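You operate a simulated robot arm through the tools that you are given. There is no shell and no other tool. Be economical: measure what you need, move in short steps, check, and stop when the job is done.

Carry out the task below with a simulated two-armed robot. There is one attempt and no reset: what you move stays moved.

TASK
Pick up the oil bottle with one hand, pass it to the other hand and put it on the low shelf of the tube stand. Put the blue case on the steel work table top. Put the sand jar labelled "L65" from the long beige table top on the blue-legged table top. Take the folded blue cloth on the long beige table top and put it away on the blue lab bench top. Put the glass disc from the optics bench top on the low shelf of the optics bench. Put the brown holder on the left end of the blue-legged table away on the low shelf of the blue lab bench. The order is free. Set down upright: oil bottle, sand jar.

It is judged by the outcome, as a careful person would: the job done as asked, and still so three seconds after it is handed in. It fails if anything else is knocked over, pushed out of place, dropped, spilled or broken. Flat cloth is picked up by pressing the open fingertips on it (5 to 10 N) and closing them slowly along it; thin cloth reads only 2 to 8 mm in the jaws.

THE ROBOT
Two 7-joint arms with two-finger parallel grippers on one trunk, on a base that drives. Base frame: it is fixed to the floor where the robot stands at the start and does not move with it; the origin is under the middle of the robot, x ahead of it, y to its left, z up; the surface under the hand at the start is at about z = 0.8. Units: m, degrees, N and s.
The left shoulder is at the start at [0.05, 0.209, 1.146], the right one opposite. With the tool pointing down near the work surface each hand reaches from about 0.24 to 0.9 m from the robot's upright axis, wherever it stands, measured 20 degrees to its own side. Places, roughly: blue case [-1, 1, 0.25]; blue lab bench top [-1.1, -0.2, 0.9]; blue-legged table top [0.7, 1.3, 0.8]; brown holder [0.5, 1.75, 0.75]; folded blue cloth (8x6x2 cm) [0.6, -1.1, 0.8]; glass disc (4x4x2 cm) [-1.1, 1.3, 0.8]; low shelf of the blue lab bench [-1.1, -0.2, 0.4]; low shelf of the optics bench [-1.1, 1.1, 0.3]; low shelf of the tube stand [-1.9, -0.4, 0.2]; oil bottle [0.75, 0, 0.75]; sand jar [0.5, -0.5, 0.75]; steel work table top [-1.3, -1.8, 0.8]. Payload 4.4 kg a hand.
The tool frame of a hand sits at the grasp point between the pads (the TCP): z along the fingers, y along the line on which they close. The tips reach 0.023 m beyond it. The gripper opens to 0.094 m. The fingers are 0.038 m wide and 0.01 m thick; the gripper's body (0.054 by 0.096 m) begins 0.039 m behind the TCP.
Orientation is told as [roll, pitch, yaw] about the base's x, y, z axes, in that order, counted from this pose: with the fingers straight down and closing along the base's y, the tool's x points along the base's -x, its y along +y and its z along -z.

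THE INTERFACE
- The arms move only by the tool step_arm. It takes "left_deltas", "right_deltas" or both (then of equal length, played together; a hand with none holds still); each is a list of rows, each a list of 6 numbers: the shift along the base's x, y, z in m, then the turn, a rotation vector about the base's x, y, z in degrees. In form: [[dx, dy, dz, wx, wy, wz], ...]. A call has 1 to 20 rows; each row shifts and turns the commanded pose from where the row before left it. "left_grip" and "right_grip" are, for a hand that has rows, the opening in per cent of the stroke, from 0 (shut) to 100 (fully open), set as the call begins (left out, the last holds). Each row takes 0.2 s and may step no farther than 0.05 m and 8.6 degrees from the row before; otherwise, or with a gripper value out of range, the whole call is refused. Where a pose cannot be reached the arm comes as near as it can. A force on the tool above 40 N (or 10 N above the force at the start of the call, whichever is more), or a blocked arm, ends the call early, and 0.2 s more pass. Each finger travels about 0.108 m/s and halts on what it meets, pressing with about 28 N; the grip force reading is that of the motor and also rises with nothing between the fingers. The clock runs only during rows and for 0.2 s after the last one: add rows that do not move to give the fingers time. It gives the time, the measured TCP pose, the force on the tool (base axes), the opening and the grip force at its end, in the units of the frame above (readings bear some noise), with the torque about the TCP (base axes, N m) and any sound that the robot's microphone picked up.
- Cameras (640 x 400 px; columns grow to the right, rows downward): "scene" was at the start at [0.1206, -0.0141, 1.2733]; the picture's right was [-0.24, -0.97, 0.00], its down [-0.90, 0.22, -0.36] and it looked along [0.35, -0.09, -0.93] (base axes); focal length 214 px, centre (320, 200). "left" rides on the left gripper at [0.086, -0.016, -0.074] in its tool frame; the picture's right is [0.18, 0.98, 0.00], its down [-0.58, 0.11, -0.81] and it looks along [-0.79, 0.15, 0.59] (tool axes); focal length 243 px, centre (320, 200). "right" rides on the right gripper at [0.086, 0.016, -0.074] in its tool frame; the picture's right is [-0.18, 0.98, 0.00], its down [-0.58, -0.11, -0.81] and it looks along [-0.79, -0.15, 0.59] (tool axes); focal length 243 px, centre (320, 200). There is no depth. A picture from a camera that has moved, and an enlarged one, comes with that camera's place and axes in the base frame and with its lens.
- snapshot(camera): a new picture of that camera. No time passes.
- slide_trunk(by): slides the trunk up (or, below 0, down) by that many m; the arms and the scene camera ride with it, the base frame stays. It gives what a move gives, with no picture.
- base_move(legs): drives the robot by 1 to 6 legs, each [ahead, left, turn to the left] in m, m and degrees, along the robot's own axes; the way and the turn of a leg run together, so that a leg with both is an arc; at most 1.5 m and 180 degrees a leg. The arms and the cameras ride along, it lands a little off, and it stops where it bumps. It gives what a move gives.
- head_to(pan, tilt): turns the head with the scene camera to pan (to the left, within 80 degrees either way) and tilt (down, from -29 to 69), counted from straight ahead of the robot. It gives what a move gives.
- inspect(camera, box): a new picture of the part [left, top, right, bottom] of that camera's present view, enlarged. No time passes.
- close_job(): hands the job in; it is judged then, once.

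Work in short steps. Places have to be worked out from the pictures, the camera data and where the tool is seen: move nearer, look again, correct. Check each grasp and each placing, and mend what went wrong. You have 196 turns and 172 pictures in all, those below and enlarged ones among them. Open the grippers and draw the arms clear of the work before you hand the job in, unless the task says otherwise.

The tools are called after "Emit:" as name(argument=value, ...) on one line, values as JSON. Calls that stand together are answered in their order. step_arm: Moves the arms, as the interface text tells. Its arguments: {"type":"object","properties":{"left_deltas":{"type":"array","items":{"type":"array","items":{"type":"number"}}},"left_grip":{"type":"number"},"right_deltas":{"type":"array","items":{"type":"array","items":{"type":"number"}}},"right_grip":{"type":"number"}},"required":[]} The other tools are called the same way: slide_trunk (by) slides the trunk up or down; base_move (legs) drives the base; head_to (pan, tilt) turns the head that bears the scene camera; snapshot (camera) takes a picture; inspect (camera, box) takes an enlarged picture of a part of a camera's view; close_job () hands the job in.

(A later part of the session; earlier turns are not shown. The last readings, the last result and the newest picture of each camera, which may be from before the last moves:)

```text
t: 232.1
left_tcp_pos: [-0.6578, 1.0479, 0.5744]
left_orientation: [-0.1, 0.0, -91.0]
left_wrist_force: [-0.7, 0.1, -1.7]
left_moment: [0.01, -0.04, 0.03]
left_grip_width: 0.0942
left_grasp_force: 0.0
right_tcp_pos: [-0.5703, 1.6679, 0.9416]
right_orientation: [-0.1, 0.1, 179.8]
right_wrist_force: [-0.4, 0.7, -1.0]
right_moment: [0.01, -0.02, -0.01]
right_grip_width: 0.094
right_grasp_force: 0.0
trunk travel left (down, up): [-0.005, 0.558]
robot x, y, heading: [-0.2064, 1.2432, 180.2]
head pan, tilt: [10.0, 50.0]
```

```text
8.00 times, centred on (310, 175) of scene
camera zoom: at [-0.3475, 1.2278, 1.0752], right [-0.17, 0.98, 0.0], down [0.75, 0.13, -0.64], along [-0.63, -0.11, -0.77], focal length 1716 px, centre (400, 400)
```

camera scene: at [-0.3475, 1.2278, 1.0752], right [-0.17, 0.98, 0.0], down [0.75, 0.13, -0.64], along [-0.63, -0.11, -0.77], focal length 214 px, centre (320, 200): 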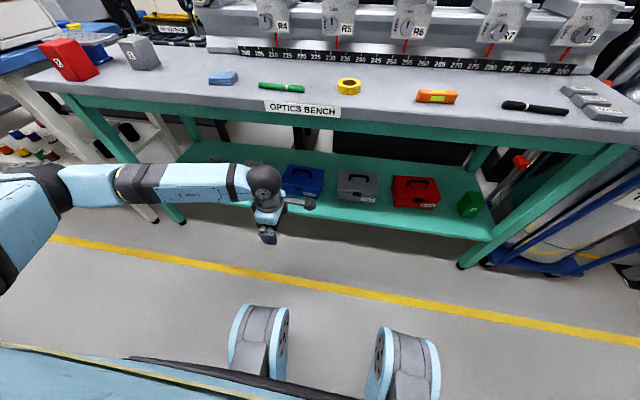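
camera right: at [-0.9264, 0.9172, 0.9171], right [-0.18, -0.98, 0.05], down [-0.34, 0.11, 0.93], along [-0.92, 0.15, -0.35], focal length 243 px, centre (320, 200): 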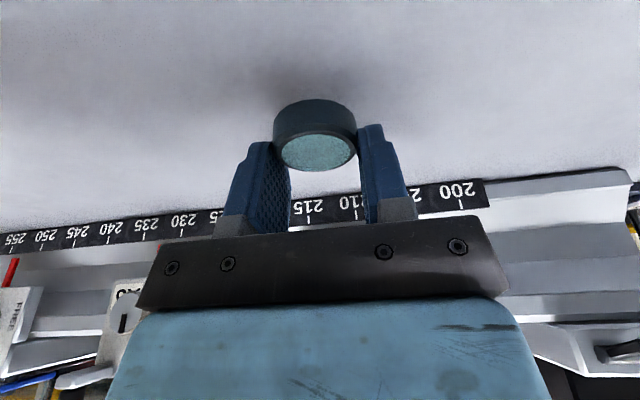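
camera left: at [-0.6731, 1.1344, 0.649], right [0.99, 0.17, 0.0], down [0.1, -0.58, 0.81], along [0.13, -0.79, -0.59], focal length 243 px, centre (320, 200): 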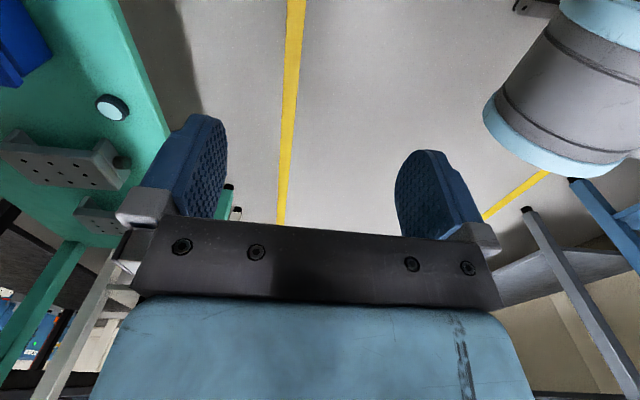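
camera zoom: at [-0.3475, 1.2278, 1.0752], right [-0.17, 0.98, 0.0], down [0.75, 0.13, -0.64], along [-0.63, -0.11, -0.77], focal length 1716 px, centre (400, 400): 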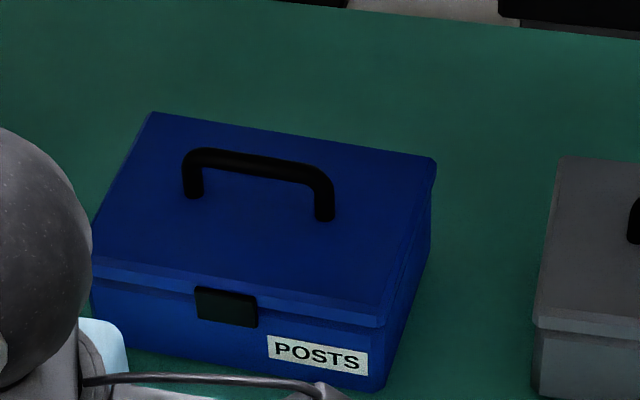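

Handle bar: centre (-1.0635, 1.018), z ≈ 0.388, case turned about -5°. I lower the hand to z 0.445, drive ahead 0.17 m and advance over the handle.

Emit:
step_arm(left_deltas=[[0, -0.004, -0.03, 0, 0, -1.85], [0, -0.004, -0.03, 0, 0, -1.85], [0, -0.004, -0.03, 0, 0, 0], [0, -0.004, -0.03, 0, 0, 0], [0, 0, -0.01, 0, 0, 0]])

Emit:
base_move(legs=[[0.17, 0, 0]])

Emit:
snapshot(camera="scene")

```text
t: 233.3
left_tcp_pos: [-0.6561, 1.0304, 0.444]
left_orientation: [-0.3, -0.1, -94.8]
left_wrist_force: [1.0, 0.3, 0.0]
left_moment: [0.0, -0.01, 0.0]
left_grip_width: 0.0939
left_grasp_force: 0.1
right_tcp_pos: [-0.5699, 1.6681, 0.9398]
right_orientation: [-0.1, 0.1, 179.8]
right_wrist_force: [0.1, -0.5, 0.5]
right_moment: [0.0, 0.0, 0.0]
right_grip_width: 0.0939
right_grasp_force: 0.0
trunk travel left (down, up): [-0.005, 0.558]
robot x, y, heading: [-0.1968, 1.2424, 180.0]
head pan, tilt: [10.0, 50.0]
```

```text
t: 234.8
left_tcp_pos: [-0.8268, 1.0314, 0.4444]
left_orientation: [-0.2, 0.0, -94.7]
left_wrist_force: [-0.2, 0.5, 0.4]
left_moment: [-0.02, -0.03, 0.0]
left_grip_width: 0.0942
left_grasp_force: 0.0
right_tcp_pos: [-0.739, 1.6681, 0.9405]
right_orientation: [-0.1, 0.2, 179.9]
right_wrist_force: [0.1, 0.3, 0.0]
right_moment: [0.0, -0.01, -0.04]
right_grip_width: 0.0942
right_grasp_force: 0.2
trunk travel left (down, up): [-0.005, 0.558]
robot x, y, heading: [-0.3743, 1.241, 180.0]
head pan, tilt: [10.0, 50.0]
```

```text
67 pictures are left
camera scene: at [-0.5177, 1.2281, 1.0751], right [-0.17, 0.99, 0.0], down [0.75, 0.13, -0.64], along [-0.63, -0.11, -0.77], focal length 214 px, centre (320, 200)
```

scene: 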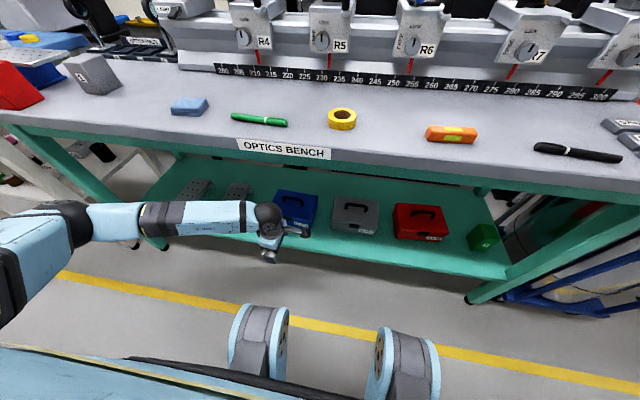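

Advance 0.237 m to above the handle.

Emit:
step_arm(left_deltas=[[-0.0296, -0.0017, 0, 0, 0, 0], [-0.0296, -0.0017, 0, 0, 0, 0], [-0.0296, -0.0017, 0, 0, 0, 0], [-0.0296, -0.0017, 0, 0, 0, 0], [-0.0296, -0.0017, 0, 0, 0, 0], [-0.0296, -0.0017, 0, 0, 0, 0], [-0.0296, -0.0017, 0, 0, 0, 0], [-0.0296, -0.0017, 0, 0, 0, 0]])

Emit:
snapshot(camera="left")

Emit:
inspect(camera="scene", box=[200, 150, 360, 250])

```text
t: 236.6
left_tcp_pos: [-1.0639, 1.0188, 0.4445]
left_orientation: [-0.2, 0.0, -94.8]
left_wrist_force: [0.4, -0.6, -0.3]
left_moment: [-0.02, 0.02, 0.0]
left_grip_width: 0.0939
left_grasp_force: 0.1
right_tcp_pos: [-0.74, 1.6689, 0.9406]
right_orientation: [-0.1, 0.1, 179.9]
right_wrist_force: [-0.3, -0.1, -0.8]
right_moment: [0.0, 0.01, 0.01]
right_grip_width: 0.0942
right_grasp_force: 0.0
trunk travel left (down, up): [-0.005, 0.558]
robot x, y, heading: [-0.3734, 1.2396, 179.7]
head pan, tilt: [10.0, 50.0]
```

```text
66 pictures are left
camera left: at [-1.0739, 1.1059, 0.5188], right [0.99, 0.1, 0.0], down [0.06, -0.59, 0.81], along [0.08, -0.8, -0.59], focal length 243 px, centre (320, 200)
```

left: 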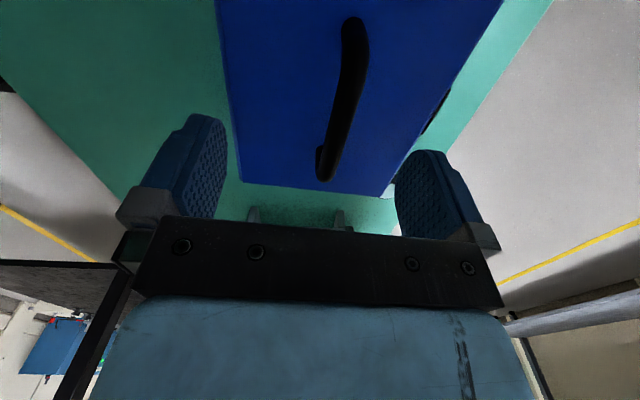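

```text
4.00 times, centred on (280, 200) of scene
camera zoom: at [-0.5175, 1.2283, 1.0751], right [-0.17, 0.99, 0.0], down [0.75, 0.13, -0.64], along [-0.63, -0.11, -0.77], focal length 858 px, centre (480, 200)
```

zoom: 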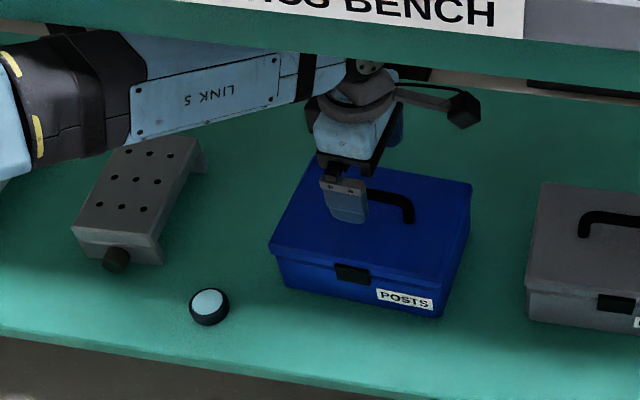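

Handle is centred at about (-1.056, 1.02). I nudge 8 mm and lower to z ≈ 0.391.

Emit:
step_arm(left_deltas=[[0.008, 0.002, -0.015, 0, 0, 0], [0, 0, -0.02, 0, 0, 0], [0, 0, -0.012, 0, 0, 0], [0, 0, -0.005, 0, 0, 0], [0, 0, 0, 0, 0, 0]])

Emit:
snapshot(camera="left")

```text
t: 237.5
left_tcp_pos: [-1.0567, 1.0217, 0.4035]
left_orientation: [-0.6, 0.1, -94.6]
left_wrist_force: [7.8, 0.3, 27.7]
left_moment: [-0.52, -1.53, 0.23]
left_grip_width: 0.0939
left_grasp_force: 0.0
right_tcp_pos: [-0.737, 1.6678, 0.9424]
right_orientation: [0.1, 0.1, 179.9]
right_wrist_force: [-0.6, -0.7, -0.6]
right_moment: [-0.04, 0.0, -0.01]
right_grip_width: 0.094
right_grasp_force: 0.1
trunk travel left (down, up): [-0.005, 0.558]
robot x, y, heading: [-0.3736, 1.2464, 180.3]
head pan, tilt: [10.0, 50.0]
stopped in row 4 (left hand): the force on the tool passed its limit at 48 N (the readings are from after the stop); the commanded pose is now the measured one
```

```text
64 pictures are left
camera left: at [-1.067, 1.1083, 0.4789], right [0.99, 0.1, -0.01], down [0.07, -0.59, 0.8], along [0.08, -0.8, -0.6], focal length 243 px, centre (320, 200)
```

left: 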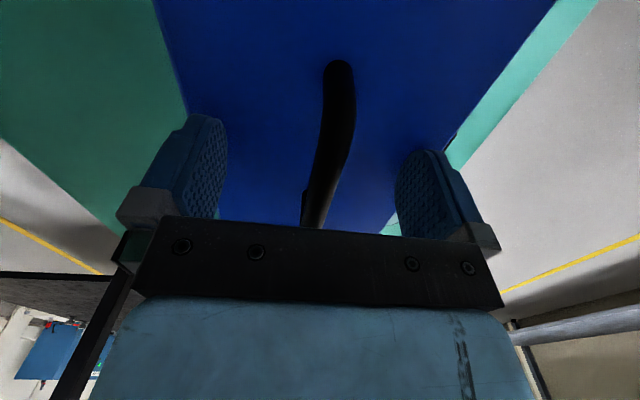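

Tips touched the lid (≈ 0.38), so the handle bar is about at TCP height. I raise 3 mm and close on it.

Emit:
step_arm(left_deltas=[[0, 0, 0.004, 0, 0, 0], [0, 0, 0, 0, 0, 0]])

Emit:
step_arm(left_deltas=[[0, 0, 0, 0, 0, 0], [0, 0, 0, 0, 0, 0], [0, 0, 0, 0, 0, 0], [0, 0, 0, 0, 0, 0], [0, 0, 0, 0, 0, 0]], left_grip=0)

Emit:
step_arm(left_deltas=[[0, 0, 0.01, 0, 0, 0], [0, 0, 0.015, 0, 0, 0], [0, 0, 0.015, 0, 0, 0], [0, 0, 0, 0, 0, 0]])

Emit:
snapshot(camera="left")

Emit:
inspect(camera="scene", box=[200, 150, 360, 250])

```text
t: 238.1
left_tcp_pos: [-1.0571, 1.0212, 0.4041]
left_orientation: [-0.5, 0.2, -94.9]
left_wrist_force: [-3.1, 4.2, 10.7]
left_moment: [-0.1, -0.5, 0.11]
left_grip_width: 0.0924
left_grasp_force: 0.1
right_tcp_pos: [-0.7387, 1.6684, 0.9407]
right_orientation: [-0.1, 0.1, 179.9]
right_wrist_force: [0.5, -0.5, -0.6]
right_moment: [0.0, -0.01, -0.01]
right_grip_width: 0.0939
right_grasp_force: 0.0
trunk travel left (down, up): [-0.005, 0.558]
robot x, y, heading: [-0.369, 1.2403, 180.0]
head pan, tilt: [10.0, 50.0]
```

```text
t: 239.3
left_tcp_pos: [-1.0576, 1.0202, 0.4034]
left_orientation: [-0.3, 0.1, -94.8]
left_wrist_force: [-2.3, -2.9, 8.1]
left_moment: [-0.34, -0.01, -0.24]
left_grip_width: 0.0116
left_grasp_force: 28.2
right_tcp_pos: [-0.7386, 1.6669, 0.94]
right_orientation: [-0.2, 0.1, 179.8]
right_wrist_force: [-0.6, 0.4, -0.4]
right_moment: [-0.02, -0.01, -0.02]
right_grip_width: 0.0939
right_grasp_force: 0.0
trunk travel left (down, up): [-0.005, 0.558]
robot x, y, heading: [-0.3738, 1.2435, 179.8]
head pan, tilt: [10.0, 50.0]
```

```text
t: 240.3
left_tcp_pos: [-1.058, 1.0192, 0.4414]
left_orientation: [-0.3, 0.2, -94.9]
left_wrist_force: [-0.2, 1.0, -5.2]
left_moment: [-0.01, -0.02, -0.02]
left_grip_width: 0.0116
left_grasp_force: 28.4
right_tcp_pos: [-0.7394, 1.6678, 0.9408]
right_orientation: [-0.1, 0.3, 179.8]
right_wrist_force: [0.1, 0.6, 0.0]
right_moment: [0.02, -0.02, 0.01]
right_grip_width: 0.094
right_grasp_force: 0.0
trunk travel left (down, up): [-0.005, 0.558]
robot x, y, heading: [-0.3714, 1.2407, 180.1]
head pan, tilt: [10.0, 50.0]
```

```text
63 pictures are left
camera left: at [-1.0672, 1.1073, 0.5169], right [0.99, 0.1, 0.0], down [0.06, -0.59, 0.8], along [0.08, -0.8, -0.59], focal length 243 px, centre (320, 200)
```

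left: 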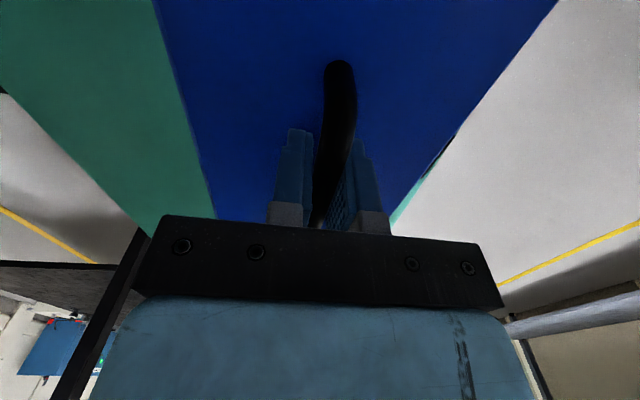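

```text
4.00 times, centred on (280, 200) of scene
camera zoom: at [-0.5177, 1.2278, 1.075], right [-0.17, 0.98, 0.0], down [0.75, 0.13, -0.64], along [-0.63, -0.11, -0.77], focal length 858 px, centre (480, 200)
```

zoom: 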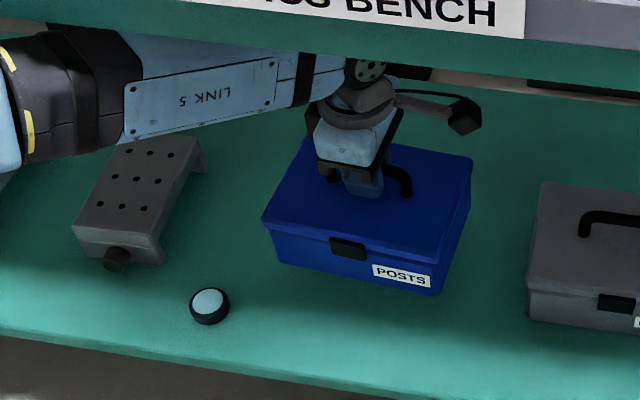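

The case is lifted (≈0.5 kg). I back straight out 0.45 m, then raise the trunk.

Emit:
base_move(legs=[[-0.42, 0, 0]])

Emit:
slide_trunk(by=0.3)

Emit:
snapshot(camera="scene")

```text
t: 242.9
left_tcp_pos: [-0.6313, 1.0176, 0.4424]
left_orientation: [-0.3, 0.3, -94.6]
left_wrist_force: [0.9, 0.1, -5.2]
left_moment: [0.0, -0.01, -0.01]
left_grip_width: 0.0117
left_grasp_force: 28.3
right_tcp_pos: [-0.3162, 1.6676, 0.9408]
right_orientation: [-0.1, 0.4, -179.9]
right_wrist_force: [0.2, 0.0, -0.5]
right_moment: [-0.02, 0.0, -0.02]
right_grip_width: 0.0937
right_grasp_force: 0.0
trunk travel left (down, up): [-0.005, 0.558]
robot x, y, heading: [0.0525, 1.2431, -180.0]
head pan, tilt: [10.0, 50.0]
```

```text
t: 245.9
left_tcp_pos: [-0.6315, 1.0178, 0.7418]
left_orientation: [-0.3, 0.2, -94.5]
left_wrist_force: [-0.4, -0.6, -5.8]
left_moment: [0.0, 0.01, 0.06]
left_grip_width: 0.0117
left_grasp_force: 28.5
right_tcp_pos: [-0.3168, 1.6654, 1.2413]
right_orientation: [-0.1, 0.3, -179.9]
right_wrist_force: [-1.0, 0.3, 1.1]
right_moment: [0.0, -0.01, 0.02]
right_grip_width: 0.0941
right_grasp_force: 0.0
trunk travel left (down, up): [-0.305, 0.258]
robot x, y, heading: [0.0523, 1.2427, -179.8]
head pan, tilt: [10.0, 50.0]
```

```text
61 pictures are left
camera scene: at [-0.0922, 1.2277, 1.375], right [-0.18, 0.98, 0.0], down [0.75, 0.14, -0.64], along [-0.63, -0.11, -0.77], focal length 214 px, centre (320, 200)
```

scene: 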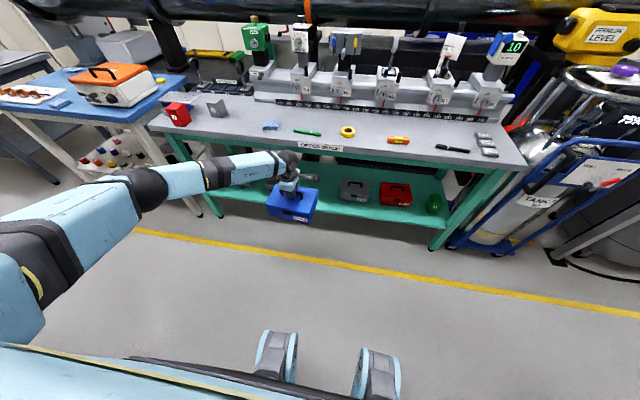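

I raise the case to z ≈ 1.0, pull it in, and drive along the corridor towards the steel table.

Emit:
step_arm(left_deltas=[[0.02, 0, 0.04, 0, 0, 0], [0.02, 0, 0.04, 0, 0, 0], [0.02, 0, 0.04, 0, 0, 0], [0.02, 0, 0.04, 0, 0, 0], [0.02, 0, 0.04, 0, 0, 0], [0, 0, 0.04, 0, 0, 0], [0, 0, 0.03, 0, 0, 0]])

Emit:
base_move(legs=[[0, 1.25, 0], [0, 1.25, 0]])

Emit:
head_to(pan=20, tilt=40)

Emit:
snapshot(camera="scene")

```text
t: 247.5
left_tcp_pos: [-0.5302, 1.0183, 1.0103]
left_orientation: [-0.3, 0.0, -94.5]
left_wrist_force: [0.4, 0.7, -4.8]
left_moment: [-0.02, 0.02, 0.02]
left_grip_width: 0.0119
left_grasp_force: 27.9
right_tcp_pos: [-0.3154, 1.6665, 1.2405]
right_orientation: [-0.1, 0.2, -179.9]
right_wrist_force: [-0.1, -0.1, 0.8]
right_moment: [0.01, 0.02, 0.0]
right_grip_width: 0.094
right_grasp_force: 0.1
trunk travel left (down, up): [-0.305, 0.258]
robot x, y, heading: [0.0548, 1.2446, -180.0]
head pan, tilt: [10.0, 50.0]
```

```text
t: 269.6
left_tcp_pos: [-0.5204, -1.5075, 1.0109]
left_orientation: [-0.3, 0.2, -93.9]
left_wrist_force: [0.0, 0.3, -5.1]
left_moment: [-0.01, -0.01, 0.03]
left_grip_width: 0.0113
left_grasp_force: 28.1
right_tcp_pos: [-0.3132, -0.8554, 1.2406]
right_orientation: [-0.1, 0.3, -179.3]
right_wrist_force: [-1.2, -0.3, -0.1]
right_moment: [0.0, 0.01, 0.02]
right_grip_width: 0.0941
right_grasp_force: 0.0
trunk travel left (down, up): [-0.305, 0.258]
robot x, y, heading: [0.0623, -1.2773, -179.3]
head pan, tilt: [10.0, 50.0]
```

```text
t: 270.4
left_tcp_pos: [-0.5206, -1.5075, 1.0101]
left_orientation: [-0.3, 0.1, -93.9]
left_wrist_force: [0.3, 0.9, -5.6]
left_moment: [-0.01, 0.01, -0.03]
left_grip_width: 0.0114
left_grasp_force: 27.7
right_tcp_pos: [-0.3141, -0.8563, 1.2394]
right_orientation: [-0.1, 0.2, -179.2]
right_wrist_force: [-0.3, -0.6, 0.1]
right_moment: [0.02, -0.02, -0.01]
right_grip_width: 0.0938
right_grasp_force: 0.1
trunk travel left (down, up): [-0.305, 0.258]
robot x, y, heading: [0.0596, -1.2741, -179.3]
head pan, tilt: [20.0, 40.0]
```

```text
60 pictures are left
camera scene: at [-0.0881, -1.3086, 1.3892], right [-0.36, 0.93, 0.0], down [0.6, 0.23, -0.77], along [-0.72, -0.27, -0.64], focal length 214 px, centre (320, 200)
```

scene: 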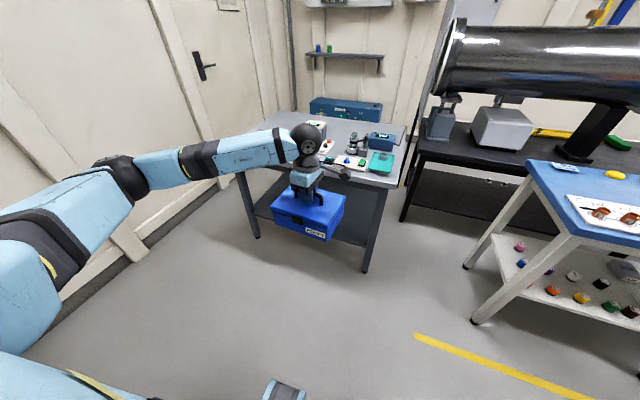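

Steel table spans about x -0.97…-1.75, y -1.28…-2.3, with items mostly on its right and middle. I shift left 0.4 m for a better view.

Emit:
base_move(legs=[[0.1, 0.4, 0]])

Emit:
head_to(pan=0, tilt=40)

Emit:
snapshot(camera="scene")

```text
t: 274.4
left_tcp_pos: [-0.6127, -1.9131, 1.0119]
left_orientation: [-0.3, 0.2, -93.9]
left_wrist_force: [-0.2, -0.1, -5.7]
left_moment: [-0.01, 0.0, 0.0]
left_grip_width: 0.0116
left_grasp_force: 28.7
right_tcp_pos: [-0.406, -1.2628, 1.2404]
right_orientation: [-0.1, 0.3, -179.2]
right_wrist_force: [-0.1, -0.9, 0.5]
right_moment: [0.02, 0.01, -0.04]
right_grip_width: 0.0942
right_grasp_force: 0.0
trunk travel left (down, up): [-0.305, 0.258]
robot x, y, heading: [-0.0326, -1.682, -179.0]
head pan, tilt: [20.0, 40.0]
```

```text
t: 275.3
left_tcp_pos: [-0.6119, -1.9128, 1.0092]
left_orientation: [-0.4, 0.1, -93.7]
left_wrist_force: [0.7, -0.5, -5.4]
left_moment: [0.0, -0.01, 0.01]
left_grip_width: 0.0115
left_grasp_force: 27.9
right_tcp_pos: [-0.4067, -1.2626, 1.2396]
right_orientation: [-0.2, 0.3, -179.3]
right_wrist_force: [-0.3, 0.2, 0.0]
right_moment: [0.0, 0.0, 0.01]
right_grip_width: 0.0944
right_grasp_force: 0.1
trunk travel left (down, up): [-0.305, 0.258]
robot x, y, heading: [-0.0333, -1.6835, -179.5]
head pan, tilt: [0.0, 40.0]
```

```text
59 pictures are left
camera scene: at [-0.1862, -1.6855, 1.3893], right [-0.02, 1.0, 0.0], down [0.64, 0.01, -0.77], along [-0.77, -0.01, -0.64], focal length 214 px, centre (320, 200)
```

scene: 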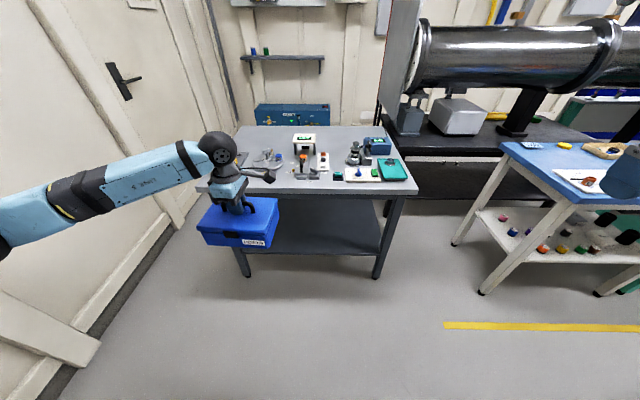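

Emit:
inspect(camera="scene", box=[200, 110, 440, 260])

```text
2.67 times, centred on (320, 185) of scene
camera zoom: at [-0.1862, -1.6855, 1.3893], right [-0.02, 1.0, 0.0], down [0.64, 0.01, -0.77], along [-0.77, -0.01, -0.64], focal length 572 px, centre (320, 240)
```

zoom: 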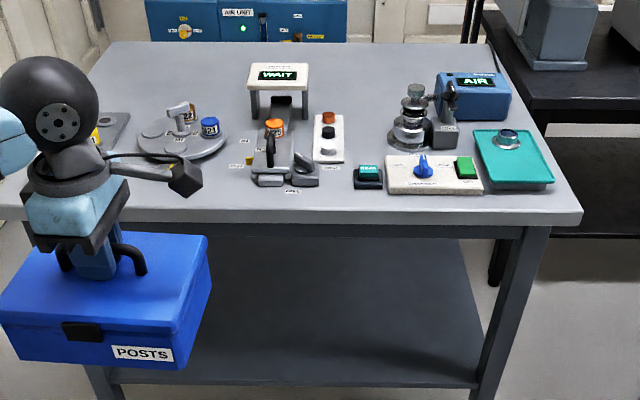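

The left-front zone is hidden by the hand. I move the case aside to the left to see it.

Emit:
step_arm(left_deltas=[[0, -0.045, 0, 0, 0, 0], [0, -0.045, 0, 0, 0, 0], [0, -0.045, 0, 0, 0, 0], [0, -0.045, 0, 0, 0, 0], [0, -0.045, 0, 0, 0, 0], [0.02, -0.04, 0, 0, 0, 0]])

Emit:
inspect(camera="scene", box=[160, 100, 440, 275])

```text
t: 276.7
left_tcp_pos: [-0.5911, -2.179, 1.011]
left_orientation: [-0.3, 0.3, -93.9]
left_wrist_force: [1.3, -0.2, -5.2]
left_moment: [-0.02, -0.04, -0.02]
left_grip_width: 0.0113
left_grasp_force: 28.2
right_tcp_pos: [-0.4051, -1.2643, 1.2411]
right_orientation: [-0.3, 0.2, -179.3]
right_wrist_force: [1.0, 0.0, 0.7]
right_moment: [0.0, 0.02, -0.02]
right_grip_width: 0.094
right_grasp_force: 0.1
trunk travel left (down, up): [-0.305, 0.258]
robot x, y, heading: [-0.0313, -1.6831, -179.2]
head pan, tilt: [0.0, 40.0]
```

```text
2.29 times, centred on (300, 188) of scene
camera zoom: at [-0.1845, -1.6869, 1.3895], right [-0.02, 1.0, 0.0], down [0.64, 0.01, -0.77], along [-0.77, -0.01, -0.64], focal length 490 px, centre (366, 229)
```

zoom: 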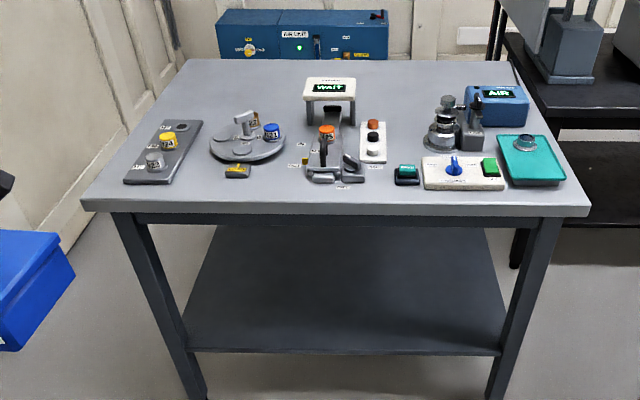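

The back-left of the table (around (-1.42, -2.03)) is free. I bring the case back in front, raise the trunk, and drive ahead so it passes high over the devices.

Emit:
step_arm(left_deltas=[[0, 0.04, 0.01, 0, 0, 0], [0, 0.04, 0.01, 0, 0, 0], [0, 0.04, 0.01, 0, 0, 0], [0, 0.04, 0.01, 0, 0, 0], [0, 0.04, 0.01, 0, 0, 0], [0, 0.04, 0.01, 0, 0, 0]])

Emit:
slide_trunk(by=0.06)

Emit:
base_move(legs=[[0, 0.1, -0.7], [0.5, 0, 0]])

Emit:
snapshot(camera="scene")

```text
t: 278.1
left_tcp_pos: [-0.5901, -1.9389, 1.0712]
left_orientation: [-0.3, 0.1, -93.8]
left_wrist_force: [-0.5, 0.3, -5.5]
left_moment: [0.03, -0.02, 0.0]
left_grip_width: 0.0116
left_grasp_force: 27.9
right_tcp_pos: [-0.4073, -1.2622, 1.2395]
right_orientation: [0.0, 0.3, -179.1]
right_wrist_force: [-0.3, 0.3, 0.3]
right_moment: [-0.02, 0.03, 0.02]
right_grip_width: 0.0941
right_grasp_force: 0.0
trunk travel left (down, up): [-0.305, 0.258]
robot x, y, heading: [-0.0316, -1.6796, -179.1]
head pan, tilt: [0.0, 40.0]
```

```text
t: 279.1
left_tcp_pos: [-0.5893, -1.9412, 1.1297]
left_orientation: [-0.1, 0.1, -93.8]
left_wrist_force: [0.0, -0.6, -5.8]
left_moment: [-0.02, -0.04, 0.01]
left_grip_width: 0.0117
left_grasp_force: 28.1
right_tcp_pos: [-0.4064, -1.2618, 1.3014]
right_orientation: [-0.1, 0.3, -179.2]
right_wrist_force: [-1.0, -0.4, 0.3]
right_moment: [0.02, 0.02, -0.03]
right_grip_width: 0.0943
right_grasp_force: 0.0
trunk travel left (down, up): [-0.365, 0.198]
robot x, y, heading: [-0.031, -1.6841, -179.2]
head pan, tilt: [0.0, 40.0]
```

```text
t: 283.2
left_tcp_pos: [-1.0987, -2.0234, 1.1309]
left_orientation: [-0.2, 0.2, -95.5]
left_wrist_force: [-1.2, -0.3, -5.4]
left_moment: [0.0, 0.0, -0.02]
left_grip_width: 0.0117
left_grasp_force: 27.4
right_tcp_pos: [-0.896, -1.3508, 1.3012]
right_orientation: [-0.2, 0.4, 179.1]
right_wrist_force: [0.1, -0.2, -0.4]
right_moment: [0.01, -0.03, 0.03]
right_grip_width: 0.094
right_grasp_force: 0.0
trunk travel left (down, up): [-0.365, 0.198]
robot x, y, heading: [-0.5365, -1.7808, 179.1]
head pan, tilt: [0.0, 40.0]
```

```text
56 pictures are left
camera scene: at [-0.6875, -1.7798, 1.4493], right [0.01, 1.0, 0.0], down [0.64, -0.01, -0.77], along [-0.77, 0.01, -0.64], focal length 214 px, centre (320, 200)
```

scene: 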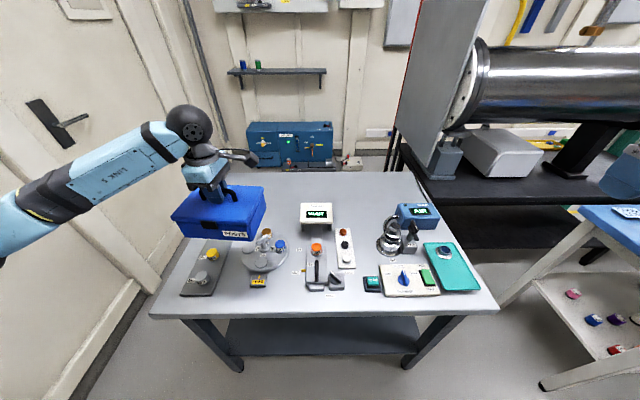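

I drive ahead 0.1 m more and extend the case over the free back-left area.

Emit:
base_move(legs=[[0.1, 0, 0.8]])

Emit:
step_arm(left_deltas=[[-0.038, 0, 0, 0, 0, 0], [-0.038, 0, 0, 0, 0, 0], [-0.038, 0, 0, 0, 0, 0], [-0.038, 0, 0, 0, 0, 0], [-0.038, 0, 0, 0, 0, 0], [-0.038, 0, 0, 0, 0, 0]])

Emit:
snapshot(camera="scene")

```text
t: 284.3
left_tcp_pos: [-1.1929, -2.0291, 1.1308]
left_orientation: [-0.3, 0.2, -94.8]
left_wrist_force: [-0.6, 0.0, -5.0]
left_moment: [-0.01, 0.02, 0.01]
left_grip_width: 0.0115
left_grasp_force: 28.4
right_tcp_pos: [-0.9979, -1.3545, 1.3006]
right_orientation: [-0.2, 0.2, 179.9]
right_wrist_force: [-0.5, -0.3, -0.6]
right_moment: [0.01, -0.02, 0.02]
right_grip_width: 0.094
right_grasp_force: 0.1
trunk travel left (down, up): [-0.365, 0.198]
robot x, y, heading: [-0.6338, -1.7805, 180.2]
head pan, tilt: [0.0, 40.0]
```

```text
t: 285.7
left_tcp_pos: [-1.4225, -2.0287, 1.1318]
left_orientation: [-0.2, 0.1, -94.8]
left_wrist_force: [0.0, -0.1, -4.9]
left_moment: [0.01, 0.0, 0.0]
left_grip_width: 0.0114
left_grasp_force: 28.3
right_tcp_pos: [-0.9993, -1.3542, 1.3009]
right_orientation: [0.1, 0.3, 179.9]
right_wrist_force: [-0.3, 0.1, 0.8]
right_moment: [-0.04, 0.0, 0.01]
right_grip_width: 0.0939
right_grasp_force: 0.0
trunk travel left (down, up): [-0.365, 0.198]
robot x, y, heading: [-0.6325, -1.783, 180.0]
head pan, tilt: [0.0, 40.0]
```

```text
55 pictures are left
camera scene: at [-0.7869, -1.7798, 1.449], right [0.0, 1.0, 0.0], down [0.64, 0.0, -0.77], along [-0.77, 0.0, -0.64], focal length 214 px, centre (320, 200)
```

scene: 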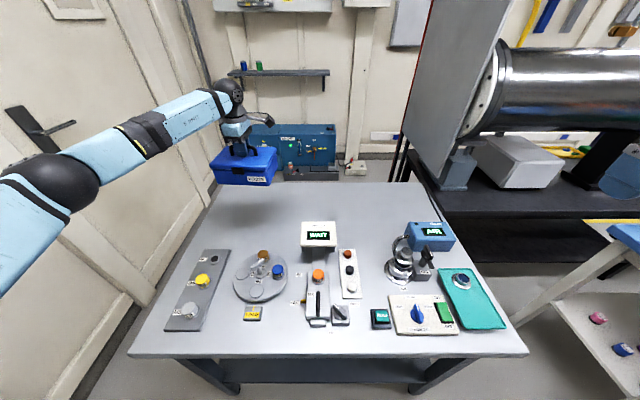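

Landing zone is clear. I lower to z ≈ 0.93 and check.

Emit:
step_arm(left_deltas=[[0, 0, -0.035, 0, 0, 0], [0, 0, -0.035, 0, 0, 0], [0, 0, -0.035, 0, 0, 0], [0, 0, -0.035, 0, 0, 0], [0, 0, -0.03, 0, 0, 0], [0, 0, -0.025, 0, 0, 0], [0, 0, 0, 0, 0, 0]])

Emit:
snapshot(camera="scene")

```text
t: 287.3
left_tcp_pos: [-1.4201, -2.0296, 0.9355]
left_orientation: [-0.3, 0.2, -94.8]
left_wrist_force: [0.3, -0.5, -5.6]
left_moment: [0.01, -0.01, 0.02]
left_grip_width: 0.0114
left_grasp_force: 27.5
right_tcp_pos: [-0.9985, -1.3556, 1.3001]
right_orientation: [-0.1, 0.3, 179.9]
right_wrist_force: [0.1, 0.3, 0.1]
right_moment: [0.01, -0.01, 0.0]
right_grip_width: 0.0942
right_grasp_force: 0.1
trunk travel left (down, up): [-0.365, 0.198]
robot x, y, heading: [-0.6311, -1.7845, 179.8]
head pan, tilt: [0.0, 40.0]
```

```text
54 pictures are left
camera scene: at [-0.7854, -1.781, 1.4493], right [0.0, 1.0, 0.0], down [0.64, 0.0, -0.77], along [-0.77, 0.0, -0.64], focal length 214 px, centre (320, 200)
```

scene: 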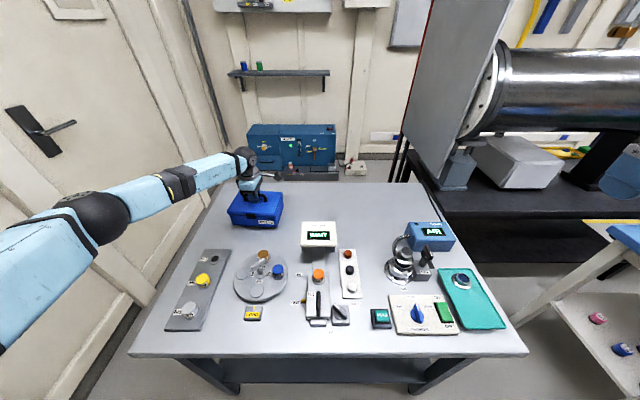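

Continue down in finer steps until contact.

Emit:
step_arm(left_deltas=[[0, 0, -0.012, 0, 0, 0], [0, 0, -0.008, 0, 0, 0], [0, 0, -0.005, 0, 0, 0], [0, 0, 0, 0, 0, 0]])

Emit:
step_arm(left_deltas=[[0, 0, -0.004, 0, 0, 0], [0, 0, -0.003, 0, 0, 0], [0, 0, 0, 0, 0, 0]])

```text
t: 288.1
left_tcp_pos: [-1.4229, -2.0296, 0.9237]
left_orientation: [-1.1, 0.2, -94.6]
left_wrist_force: [4.0, 1.4, 18.2]
left_moment: [-0.77, -0.67, 0.16]
left_grip_width: 0.0116
left_grasp_force: 27.7
right_tcp_pos: [-0.9956, -1.3539, 1.301]
right_orientation: [0.0, 0.1, 180.0]
right_wrist_force: [-0.1, -0.7, -0.6]
right_moment: [0.01, 0.0, -0.01]
right_grip_width: 0.0941
right_grasp_force: 0.0
trunk travel left (down, up): [-0.365, 0.198]
robot x, y, heading: [-0.6349, -1.7843, 180.0]
head pan, tilt: [0.0, 40.0]
stopped in row 4 (left hand): the force on the tool passed its limit at 44 N (the readings are from after the stop); the commanded pose is now the measured one
```

```text
t: 288.7
left_tcp_pos: [-1.4267, -2.0299, 0.924]
left_orientation: [-1.6, 0.3, -94.6]
left_wrist_force: [4.2, 1.7, 21.5]
left_moment: [-0.87, -0.76, 0.18]
left_grip_width: 0.0116
left_grasp_force: 27.6
right_tcp_pos: [-0.9959, -1.3539, 1.3]
right_orientation: [0.0, 0.1, 180.0]
right_wrist_force: [-0.7, 0.7, 0.7]
right_moment: [0.01, -0.04, 0.0]
right_grip_width: 0.094
right_grasp_force: 0.0
trunk travel left (down, up): [-0.365, 0.198]
robot x, y, heading: [-0.633, -1.7803, 179.9]
head pan, tilt: [0.0, 40.0]
stopped in row 2 (left hand): the force on the tool passed its limit at 43 N (the readings are from after the stop); the commanded pose is now the measured one
```

Case is on the table (top ≈ 0.82). I relax 3 mm, open, and rise straight up.

Emit:
step_arm(left_deltas=[[0, 0, 0.002, 0, 0, 0], [0, 0, 0, 0, 0, 0]])

Emit:
step_arm(left_deltas=[[0, 0, 0, 0, 0, 0], [0, 0, 0, 0, 0, 0], [0, 0, 0, 0, 0, 0], [0, 0, 0.02, 0, 0, 0], [0, 0, 0.04, 0, 0, 0], [0, 0, 0.04, 0, 0, 0], [0, 0, 0.04, 0, 0, 0], [0, 0, 0.04, 0, 0, 0]], left_grip=60)

Emit:
snapshot(camera="scene")

```text
t: 289.3
left_tcp_pos: [-1.4266, -2.0284, 0.9229]
left_orientation: [-1.5, 0.3, -94.6]
left_wrist_force: [-7.8, -0.3, 20.8]
left_moment: [0.08, -0.25, 0.0]
left_grip_width: 0.0118
left_grasp_force: 27.4
right_tcp_pos: [-0.9963, -1.3534, 1.3017]
right_orientation: [0.0, 0.1, 179.9]
right_wrist_force: [-0.1, -1.0, 0.3]
right_moment: [0.01, -0.02, 0.01]
right_grip_width: 0.094
right_grasp_force: 0.0
trunk travel left (down, up): [-0.365, 0.198]
robot x, y, heading: [-0.6292, -1.783, 180.3]
head pan, tilt: [0.0, 40.0]
```

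```text
t: 291.1
left_tcp_pos: [-1.4272, -2.0305, 1.1006]
left_orientation: [-1.2, 0.4, -94.6]
left_wrist_force: [0.2, 0.1, 0.2]
left_moment: [0.02, 0.01, -0.01]
left_grip_width: 0.0563
left_grasp_force: 0.1
right_tcp_pos: [-0.9977, -1.3548, 1.3017]
right_orientation: [-0.1, 0.2, 179.9]
right_wrist_force: [0.8, 0.1, -0.8]
right_moment: [0.01, 0.01, -0.02]
right_grip_width: 0.0939
right_grasp_force: 0.1
trunk travel left (down, up): [-0.365, 0.198]
robot x, y, heading: [-0.631, -1.7827, 180.0]
head pan, tilt: [0.0, 40.0]
```

```text
53 pictures are left
camera scene: at [-0.7843, -1.7805, 1.4494], right [0.0, 1.0, 0.0], down [0.64, 0.0, -0.77], along [-0.77, 0.0, -0.64], focal length 214 px, centre (320, 200)
```

scene: 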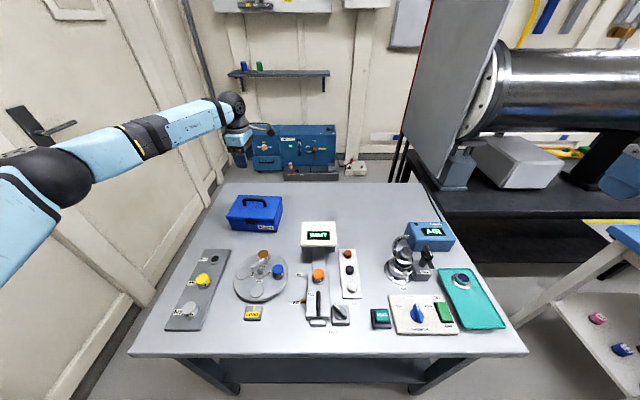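

The blue case is on the steel table. Last job: the oil bottle. I back off, pull the left hand in, drive to the open area and turn to face the long table.

Emit:
base_move(legs=[[-0.38, 0, 0]])

Emit:
step_arm(left_deltas=[[0.04, 0, 0, 1.2, 0, -8], [0.04, 0, 0, 0, 0, -8], [0.04, 0, 0, 0, 0, -8], [0.04, 0, 0, 0, 0, -8], [0.04, 0, 0, 0, 0, -8], [0.04, 0, 0, 0, 0, 0], [0.04, 0, 0, 0, 0, 0]])

Emit:
base_move(legs=[[0, -1.0, 0], [0, 0, 180], [0, 1.15, 0]])

Emit:
head_to(pan=-15, tilt=40)

Emit:
snapshot(camera="scene")

```text
t: 293.6
left_tcp_pos: [-1.0414, -2.03, 1.0989]
left_orientation: [-1.2, 0.3, -94.7]
left_wrist_force: [0.9, 0.3, 0.3]
left_moment: [-0.01, -0.03, 0.01]
left_grip_width: 0.0566
left_grasp_force: 0.1
right_tcp_pos: [-0.6084, -1.3545, 1.3007]
right_orientation: [-0.1, 0.2, 179.6]
right_wrist_force: [0.7, 0.7, -0.2]
right_moment: [0.01, 0.0, 0.01]
right_grip_width: 0.094
right_grasp_force: 0.0
trunk travel left (down, up): [-0.365, 0.198]
robot x, y, heading: [-0.2456, -1.7863, 179.5]
head pan, tilt: [0.0, 40.0]
```

```text
t: 295.1
left_tcp_pos: [-0.7599, -2.0317, 1.0978]
left_orientation: [-1.5, 1.6, -134.8]
left_wrist_force: [0.8, -0.6, 0.0]
left_moment: [0.03, 0.02, 0.0]
left_grip_width: 0.0566
left_grasp_force: 0.1
right_tcp_pos: [-0.6083, -1.3551, 1.3018]
right_orientation: [-0.2, 0.2, 179.6]
right_wrist_force: [0.7, -0.4, 1.0]
right_moment: [0.02, 0.03, 0.01]
right_grip_width: 0.0941
right_grasp_force: 0.0
trunk travel left (down, up): [-0.365, 0.198]
robot x, y, heading: [-0.2425, -1.7793, 180.0]
head pan, tilt: [0.0, 40.0]
```

```text
t: 321.5
left_tcp_pos: [0.2747, 0.6107, 1.0988]
left_orientation: [-1.4, 1.6, 45.3]
left_wrist_force: [0.5, -0.7, 0.5]
left_moment: [-0.01, 0.0, 0.01]
left_grip_width: 0.0566
left_grasp_force: 0.0
right_tcp_pos: [0.1252, -0.0655, 1.3001]
right_orientation: [-0.2, 0.2, -0.3]
right_wrist_force: [-0.7, 0.6, 0.8]
right_moment: [-0.02, -0.04, -0.02]
right_grip_width: 0.094
right_grasp_force: 0.1
trunk travel left (down, up): [-0.365, 0.198]
robot x, y, heading: [-0.2413, 0.3577, -0.1]
head pan, tilt: [0.0, 40.0]
```

```text
t: 322.3
left_tcp_pos: [0.2749, 0.6121, 1.0976]
left_orientation: [-1.5, 1.6, 45.3]
left_wrist_force: [0.0, -0.1, 0.0]
left_moment: [-0.01, 0.0, -0.02]
left_grip_width: 0.0565
left_grasp_force: 0.1
right_tcp_pos: [0.1241, -0.0663, 1.3002]
right_orientation: [-0.1, 0.2, -0.1]
right_wrist_force: [0.2, -0.2, -0.3]
right_moment: [0.02, -0.02, -0.01]
right_grip_width: 0.0939
right_grasp_force: 0.0
trunk travel left (down, up): [-0.365, 0.198]
robot x, y, heading: [-0.2419, 0.3599, -0.2]
head pan, tilt: [-15.0, 40.0]
```

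```text
52 pictures are left
camera scene: at [-0.0933, 0.3372, 1.4493], right [-0.26, -0.97, 0.0], down [-0.62, 0.17, -0.77], along [0.74, -0.2, -0.64], focal length 214 px, centre (320, 200)
```

scene: 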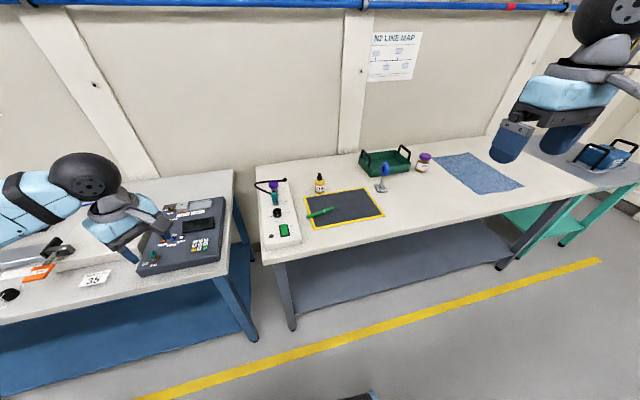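

Bottle at about (0.718, 0.117). I move nearer and look closely at it.

Emit:
base_move(legs=[[0.3, 0.07, 0]])

Emit:
head_to(pan=-20, tilt=45)

Emit:
inspect(camera="scene", box=[200, 100, 440, 250])

Emit:
snapshot(camera="right")

```text
t: 324.3
left_tcp_pos: [0.5675, 0.6835, 1.098]
left_orientation: [-1.4, 1.5, 45.5]
left_wrist_force: [-0.8, -0.2, 0.9]
left_moment: [0.0, -0.02, 0.03]
left_grip_width: 0.0563
left_grasp_force: 0.1
right_tcp_pos: [0.4203, 0.0047, 1.3007]
right_orientation: [-0.1, 0.1, 0.1]
right_wrist_force: [-0.2, 0.2, -0.6]
right_moment: [0.01, -0.04, 0.0]
right_grip_width: 0.0941
right_grasp_force: 0.0
trunk travel left (down, up): [-0.365, 0.198]
robot x, y, heading: [0.0538, 0.4292, 0.4]
head pan, tilt: [-15.0, 40.0]
```

```text
t: 325.0
left_tcp_pos: [0.5685, 0.6815, 1.0971]
left_orientation: [-1.4, 1.5, 45.5]
left_wrist_force: [-0.8, -0.3, 0.0]
left_moment: [-0.03, -0.03, -0.02]
left_grip_width: 0.0562
left_grasp_force: 0.0
right_tcp_pos: [0.4205, 0.0057, 1.3006]
right_orientation: [-0.1, 0.3, 0.0]
right_wrist_force: [1.3, 0.0, -0.4]
right_moment: [0.02, 0.03, 0.0]
right_grip_width: 0.0941
right_grasp_force: 0.0
trunk travel left (down, up): [-0.365, 0.198]
robot x, y, heading: [0.0517, 0.4288, 0.1]
head pan, tilt: [-20.0, 45.0]
```

```text
2.67 times, centred on (320, 175) of scene
camera zoom: at [0.1955, 0.4013, 1.4421], right [-0.34, -0.94, 0.0], down [-0.66, 0.24, -0.71], along [0.66, -0.24, -0.71], focal length 572 px, centre (320, 267)
```

zoom: 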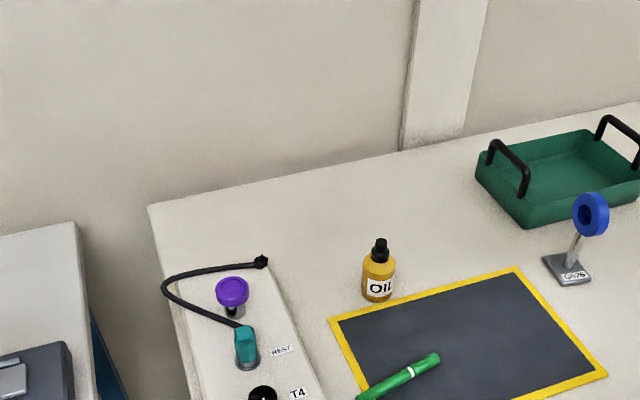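

```text
50 pictures are left
camera right: at [0.3334, 0.0213, 1.3752], right [0.18, 0.98, 0.0], down [0.58, -0.11, 0.8], along [0.79, -0.15, -0.59], focal length 243 px, centre (320, 200)
```

right: 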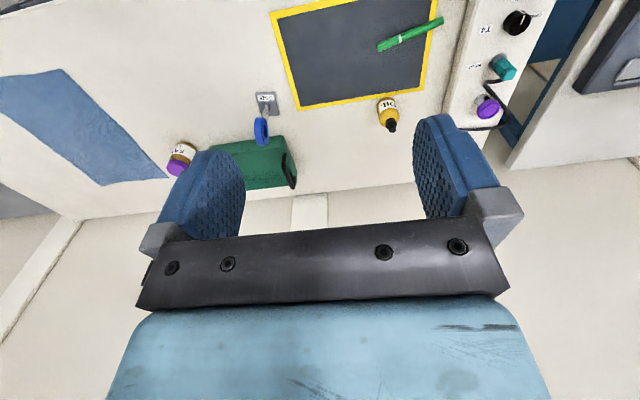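

Bottle: base 0.80, height ≈ 0.11, centre (0.715, 0.122), body Ø ≈ 0.048, black cap on top. Plan: the right hand takes the body from its own side at 45°, and the left will take the cap from above. I yaw the right hand 90° and tilt it while approaching.

Emit:
step_arm(right_deltas=[[0.0268, 0.0045, -0.02, 0, 0, 8.2], [0.0268, 0.0045, -0.02, 0, 0, 8.2], [0.0268, 0.0045, -0.02, 0, 0, 8.2], [0.0268, 0.0045, -0.02, 0, 0, 8.2], [0.0268, 0.0045, -0.02, 0, 0, 8.2], [0.0268, 0.0045, -0.02, 0, 0, 8.2], [0.0268, 0.0045, -0.02, 0, 0, 8.2], [0.0268, 0.0045, -0.02, 0, 0, 8.2], [0.0268, 0.0045, -0.02, 0, 0, 8.2], [0.0268, 0.0045, -0.02, 0, 0, 8.2], [0.0268, 0.0045, -0.02, 0, 0, 8.0], [0, 0.009, -0.016, 7.5, 0, 0], [0, 0.009, -0.016, 7.5, 0, 0], [0, 0.009, -0.016, 7.5, 0, 0], [0, 0.009, -0.016, 7.5, 0, 0], [0, 0.009, -0.016, 7.5, 0, 0], [0, 0.009, -0.016, 7.5, 0, 0]], right_grip=100)

Emit:
snapshot(camera="right")

Emit:
snapshot(camera="scene")

```text
t: 328.6
left_tcp_pos: [0.5665, 0.6812, 1.0995]
left_orientation: [-1.4, 1.3, 45.4]
left_wrist_force: [-0.6, -0.6, 1.0]
left_moment: [0.02, 0.02, 0.0]
left_grip_width: 0.0562
left_grasp_force: 0.1
right_tcp_pos: [0.6629, 0.0996, 1.0455]
right_orientation: [-0.2, -44.7, 90.2]
right_wrist_force: [0.4, 0.0, 0.3]
right_moment: [0.01, 0.0, 0.0]
right_grip_width: 0.0939
right_grasp_force: 0.0
right hand out of reach, approached as far as the arm can: row 16, 17
trunk travel left (down, up): [-0.365, 0.198]
robot x, y, heading: [0.0521, 0.4296, 0.3]
head pan, tilt: [-20.0, 45.0]
```

```text
49 pictures are left
camera right: at [0.6445, -0.0136, 1.038], right [-0.98, 0.13, 0.13], down [0.11, -0.15, 0.98], along [0.15, 0.98, 0.14], focal length 243 px, centre (320, 200)
```

right: 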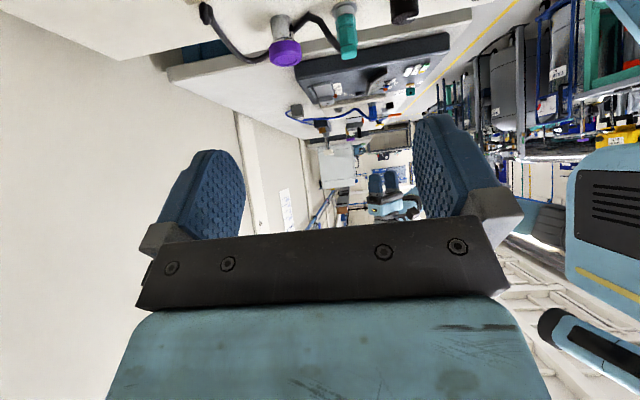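

```text
48 pictures are left
camera scene: at [0.1935, 0.3996, 1.4423], right [-0.34, -0.94, 0.0], down [-0.66, 0.24, -0.71], along [0.67, -0.24, -0.71], focal length 214 px, centre (320, 200)
```

scene: 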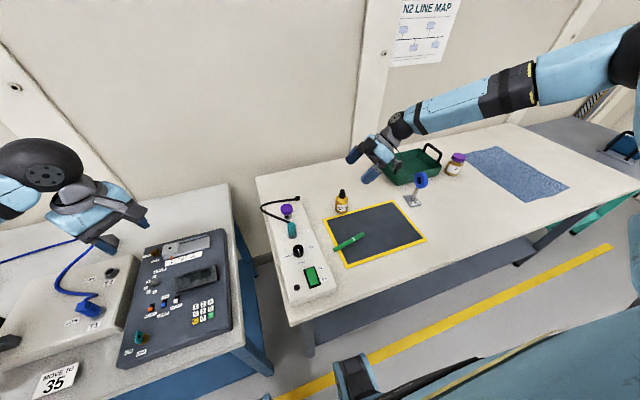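

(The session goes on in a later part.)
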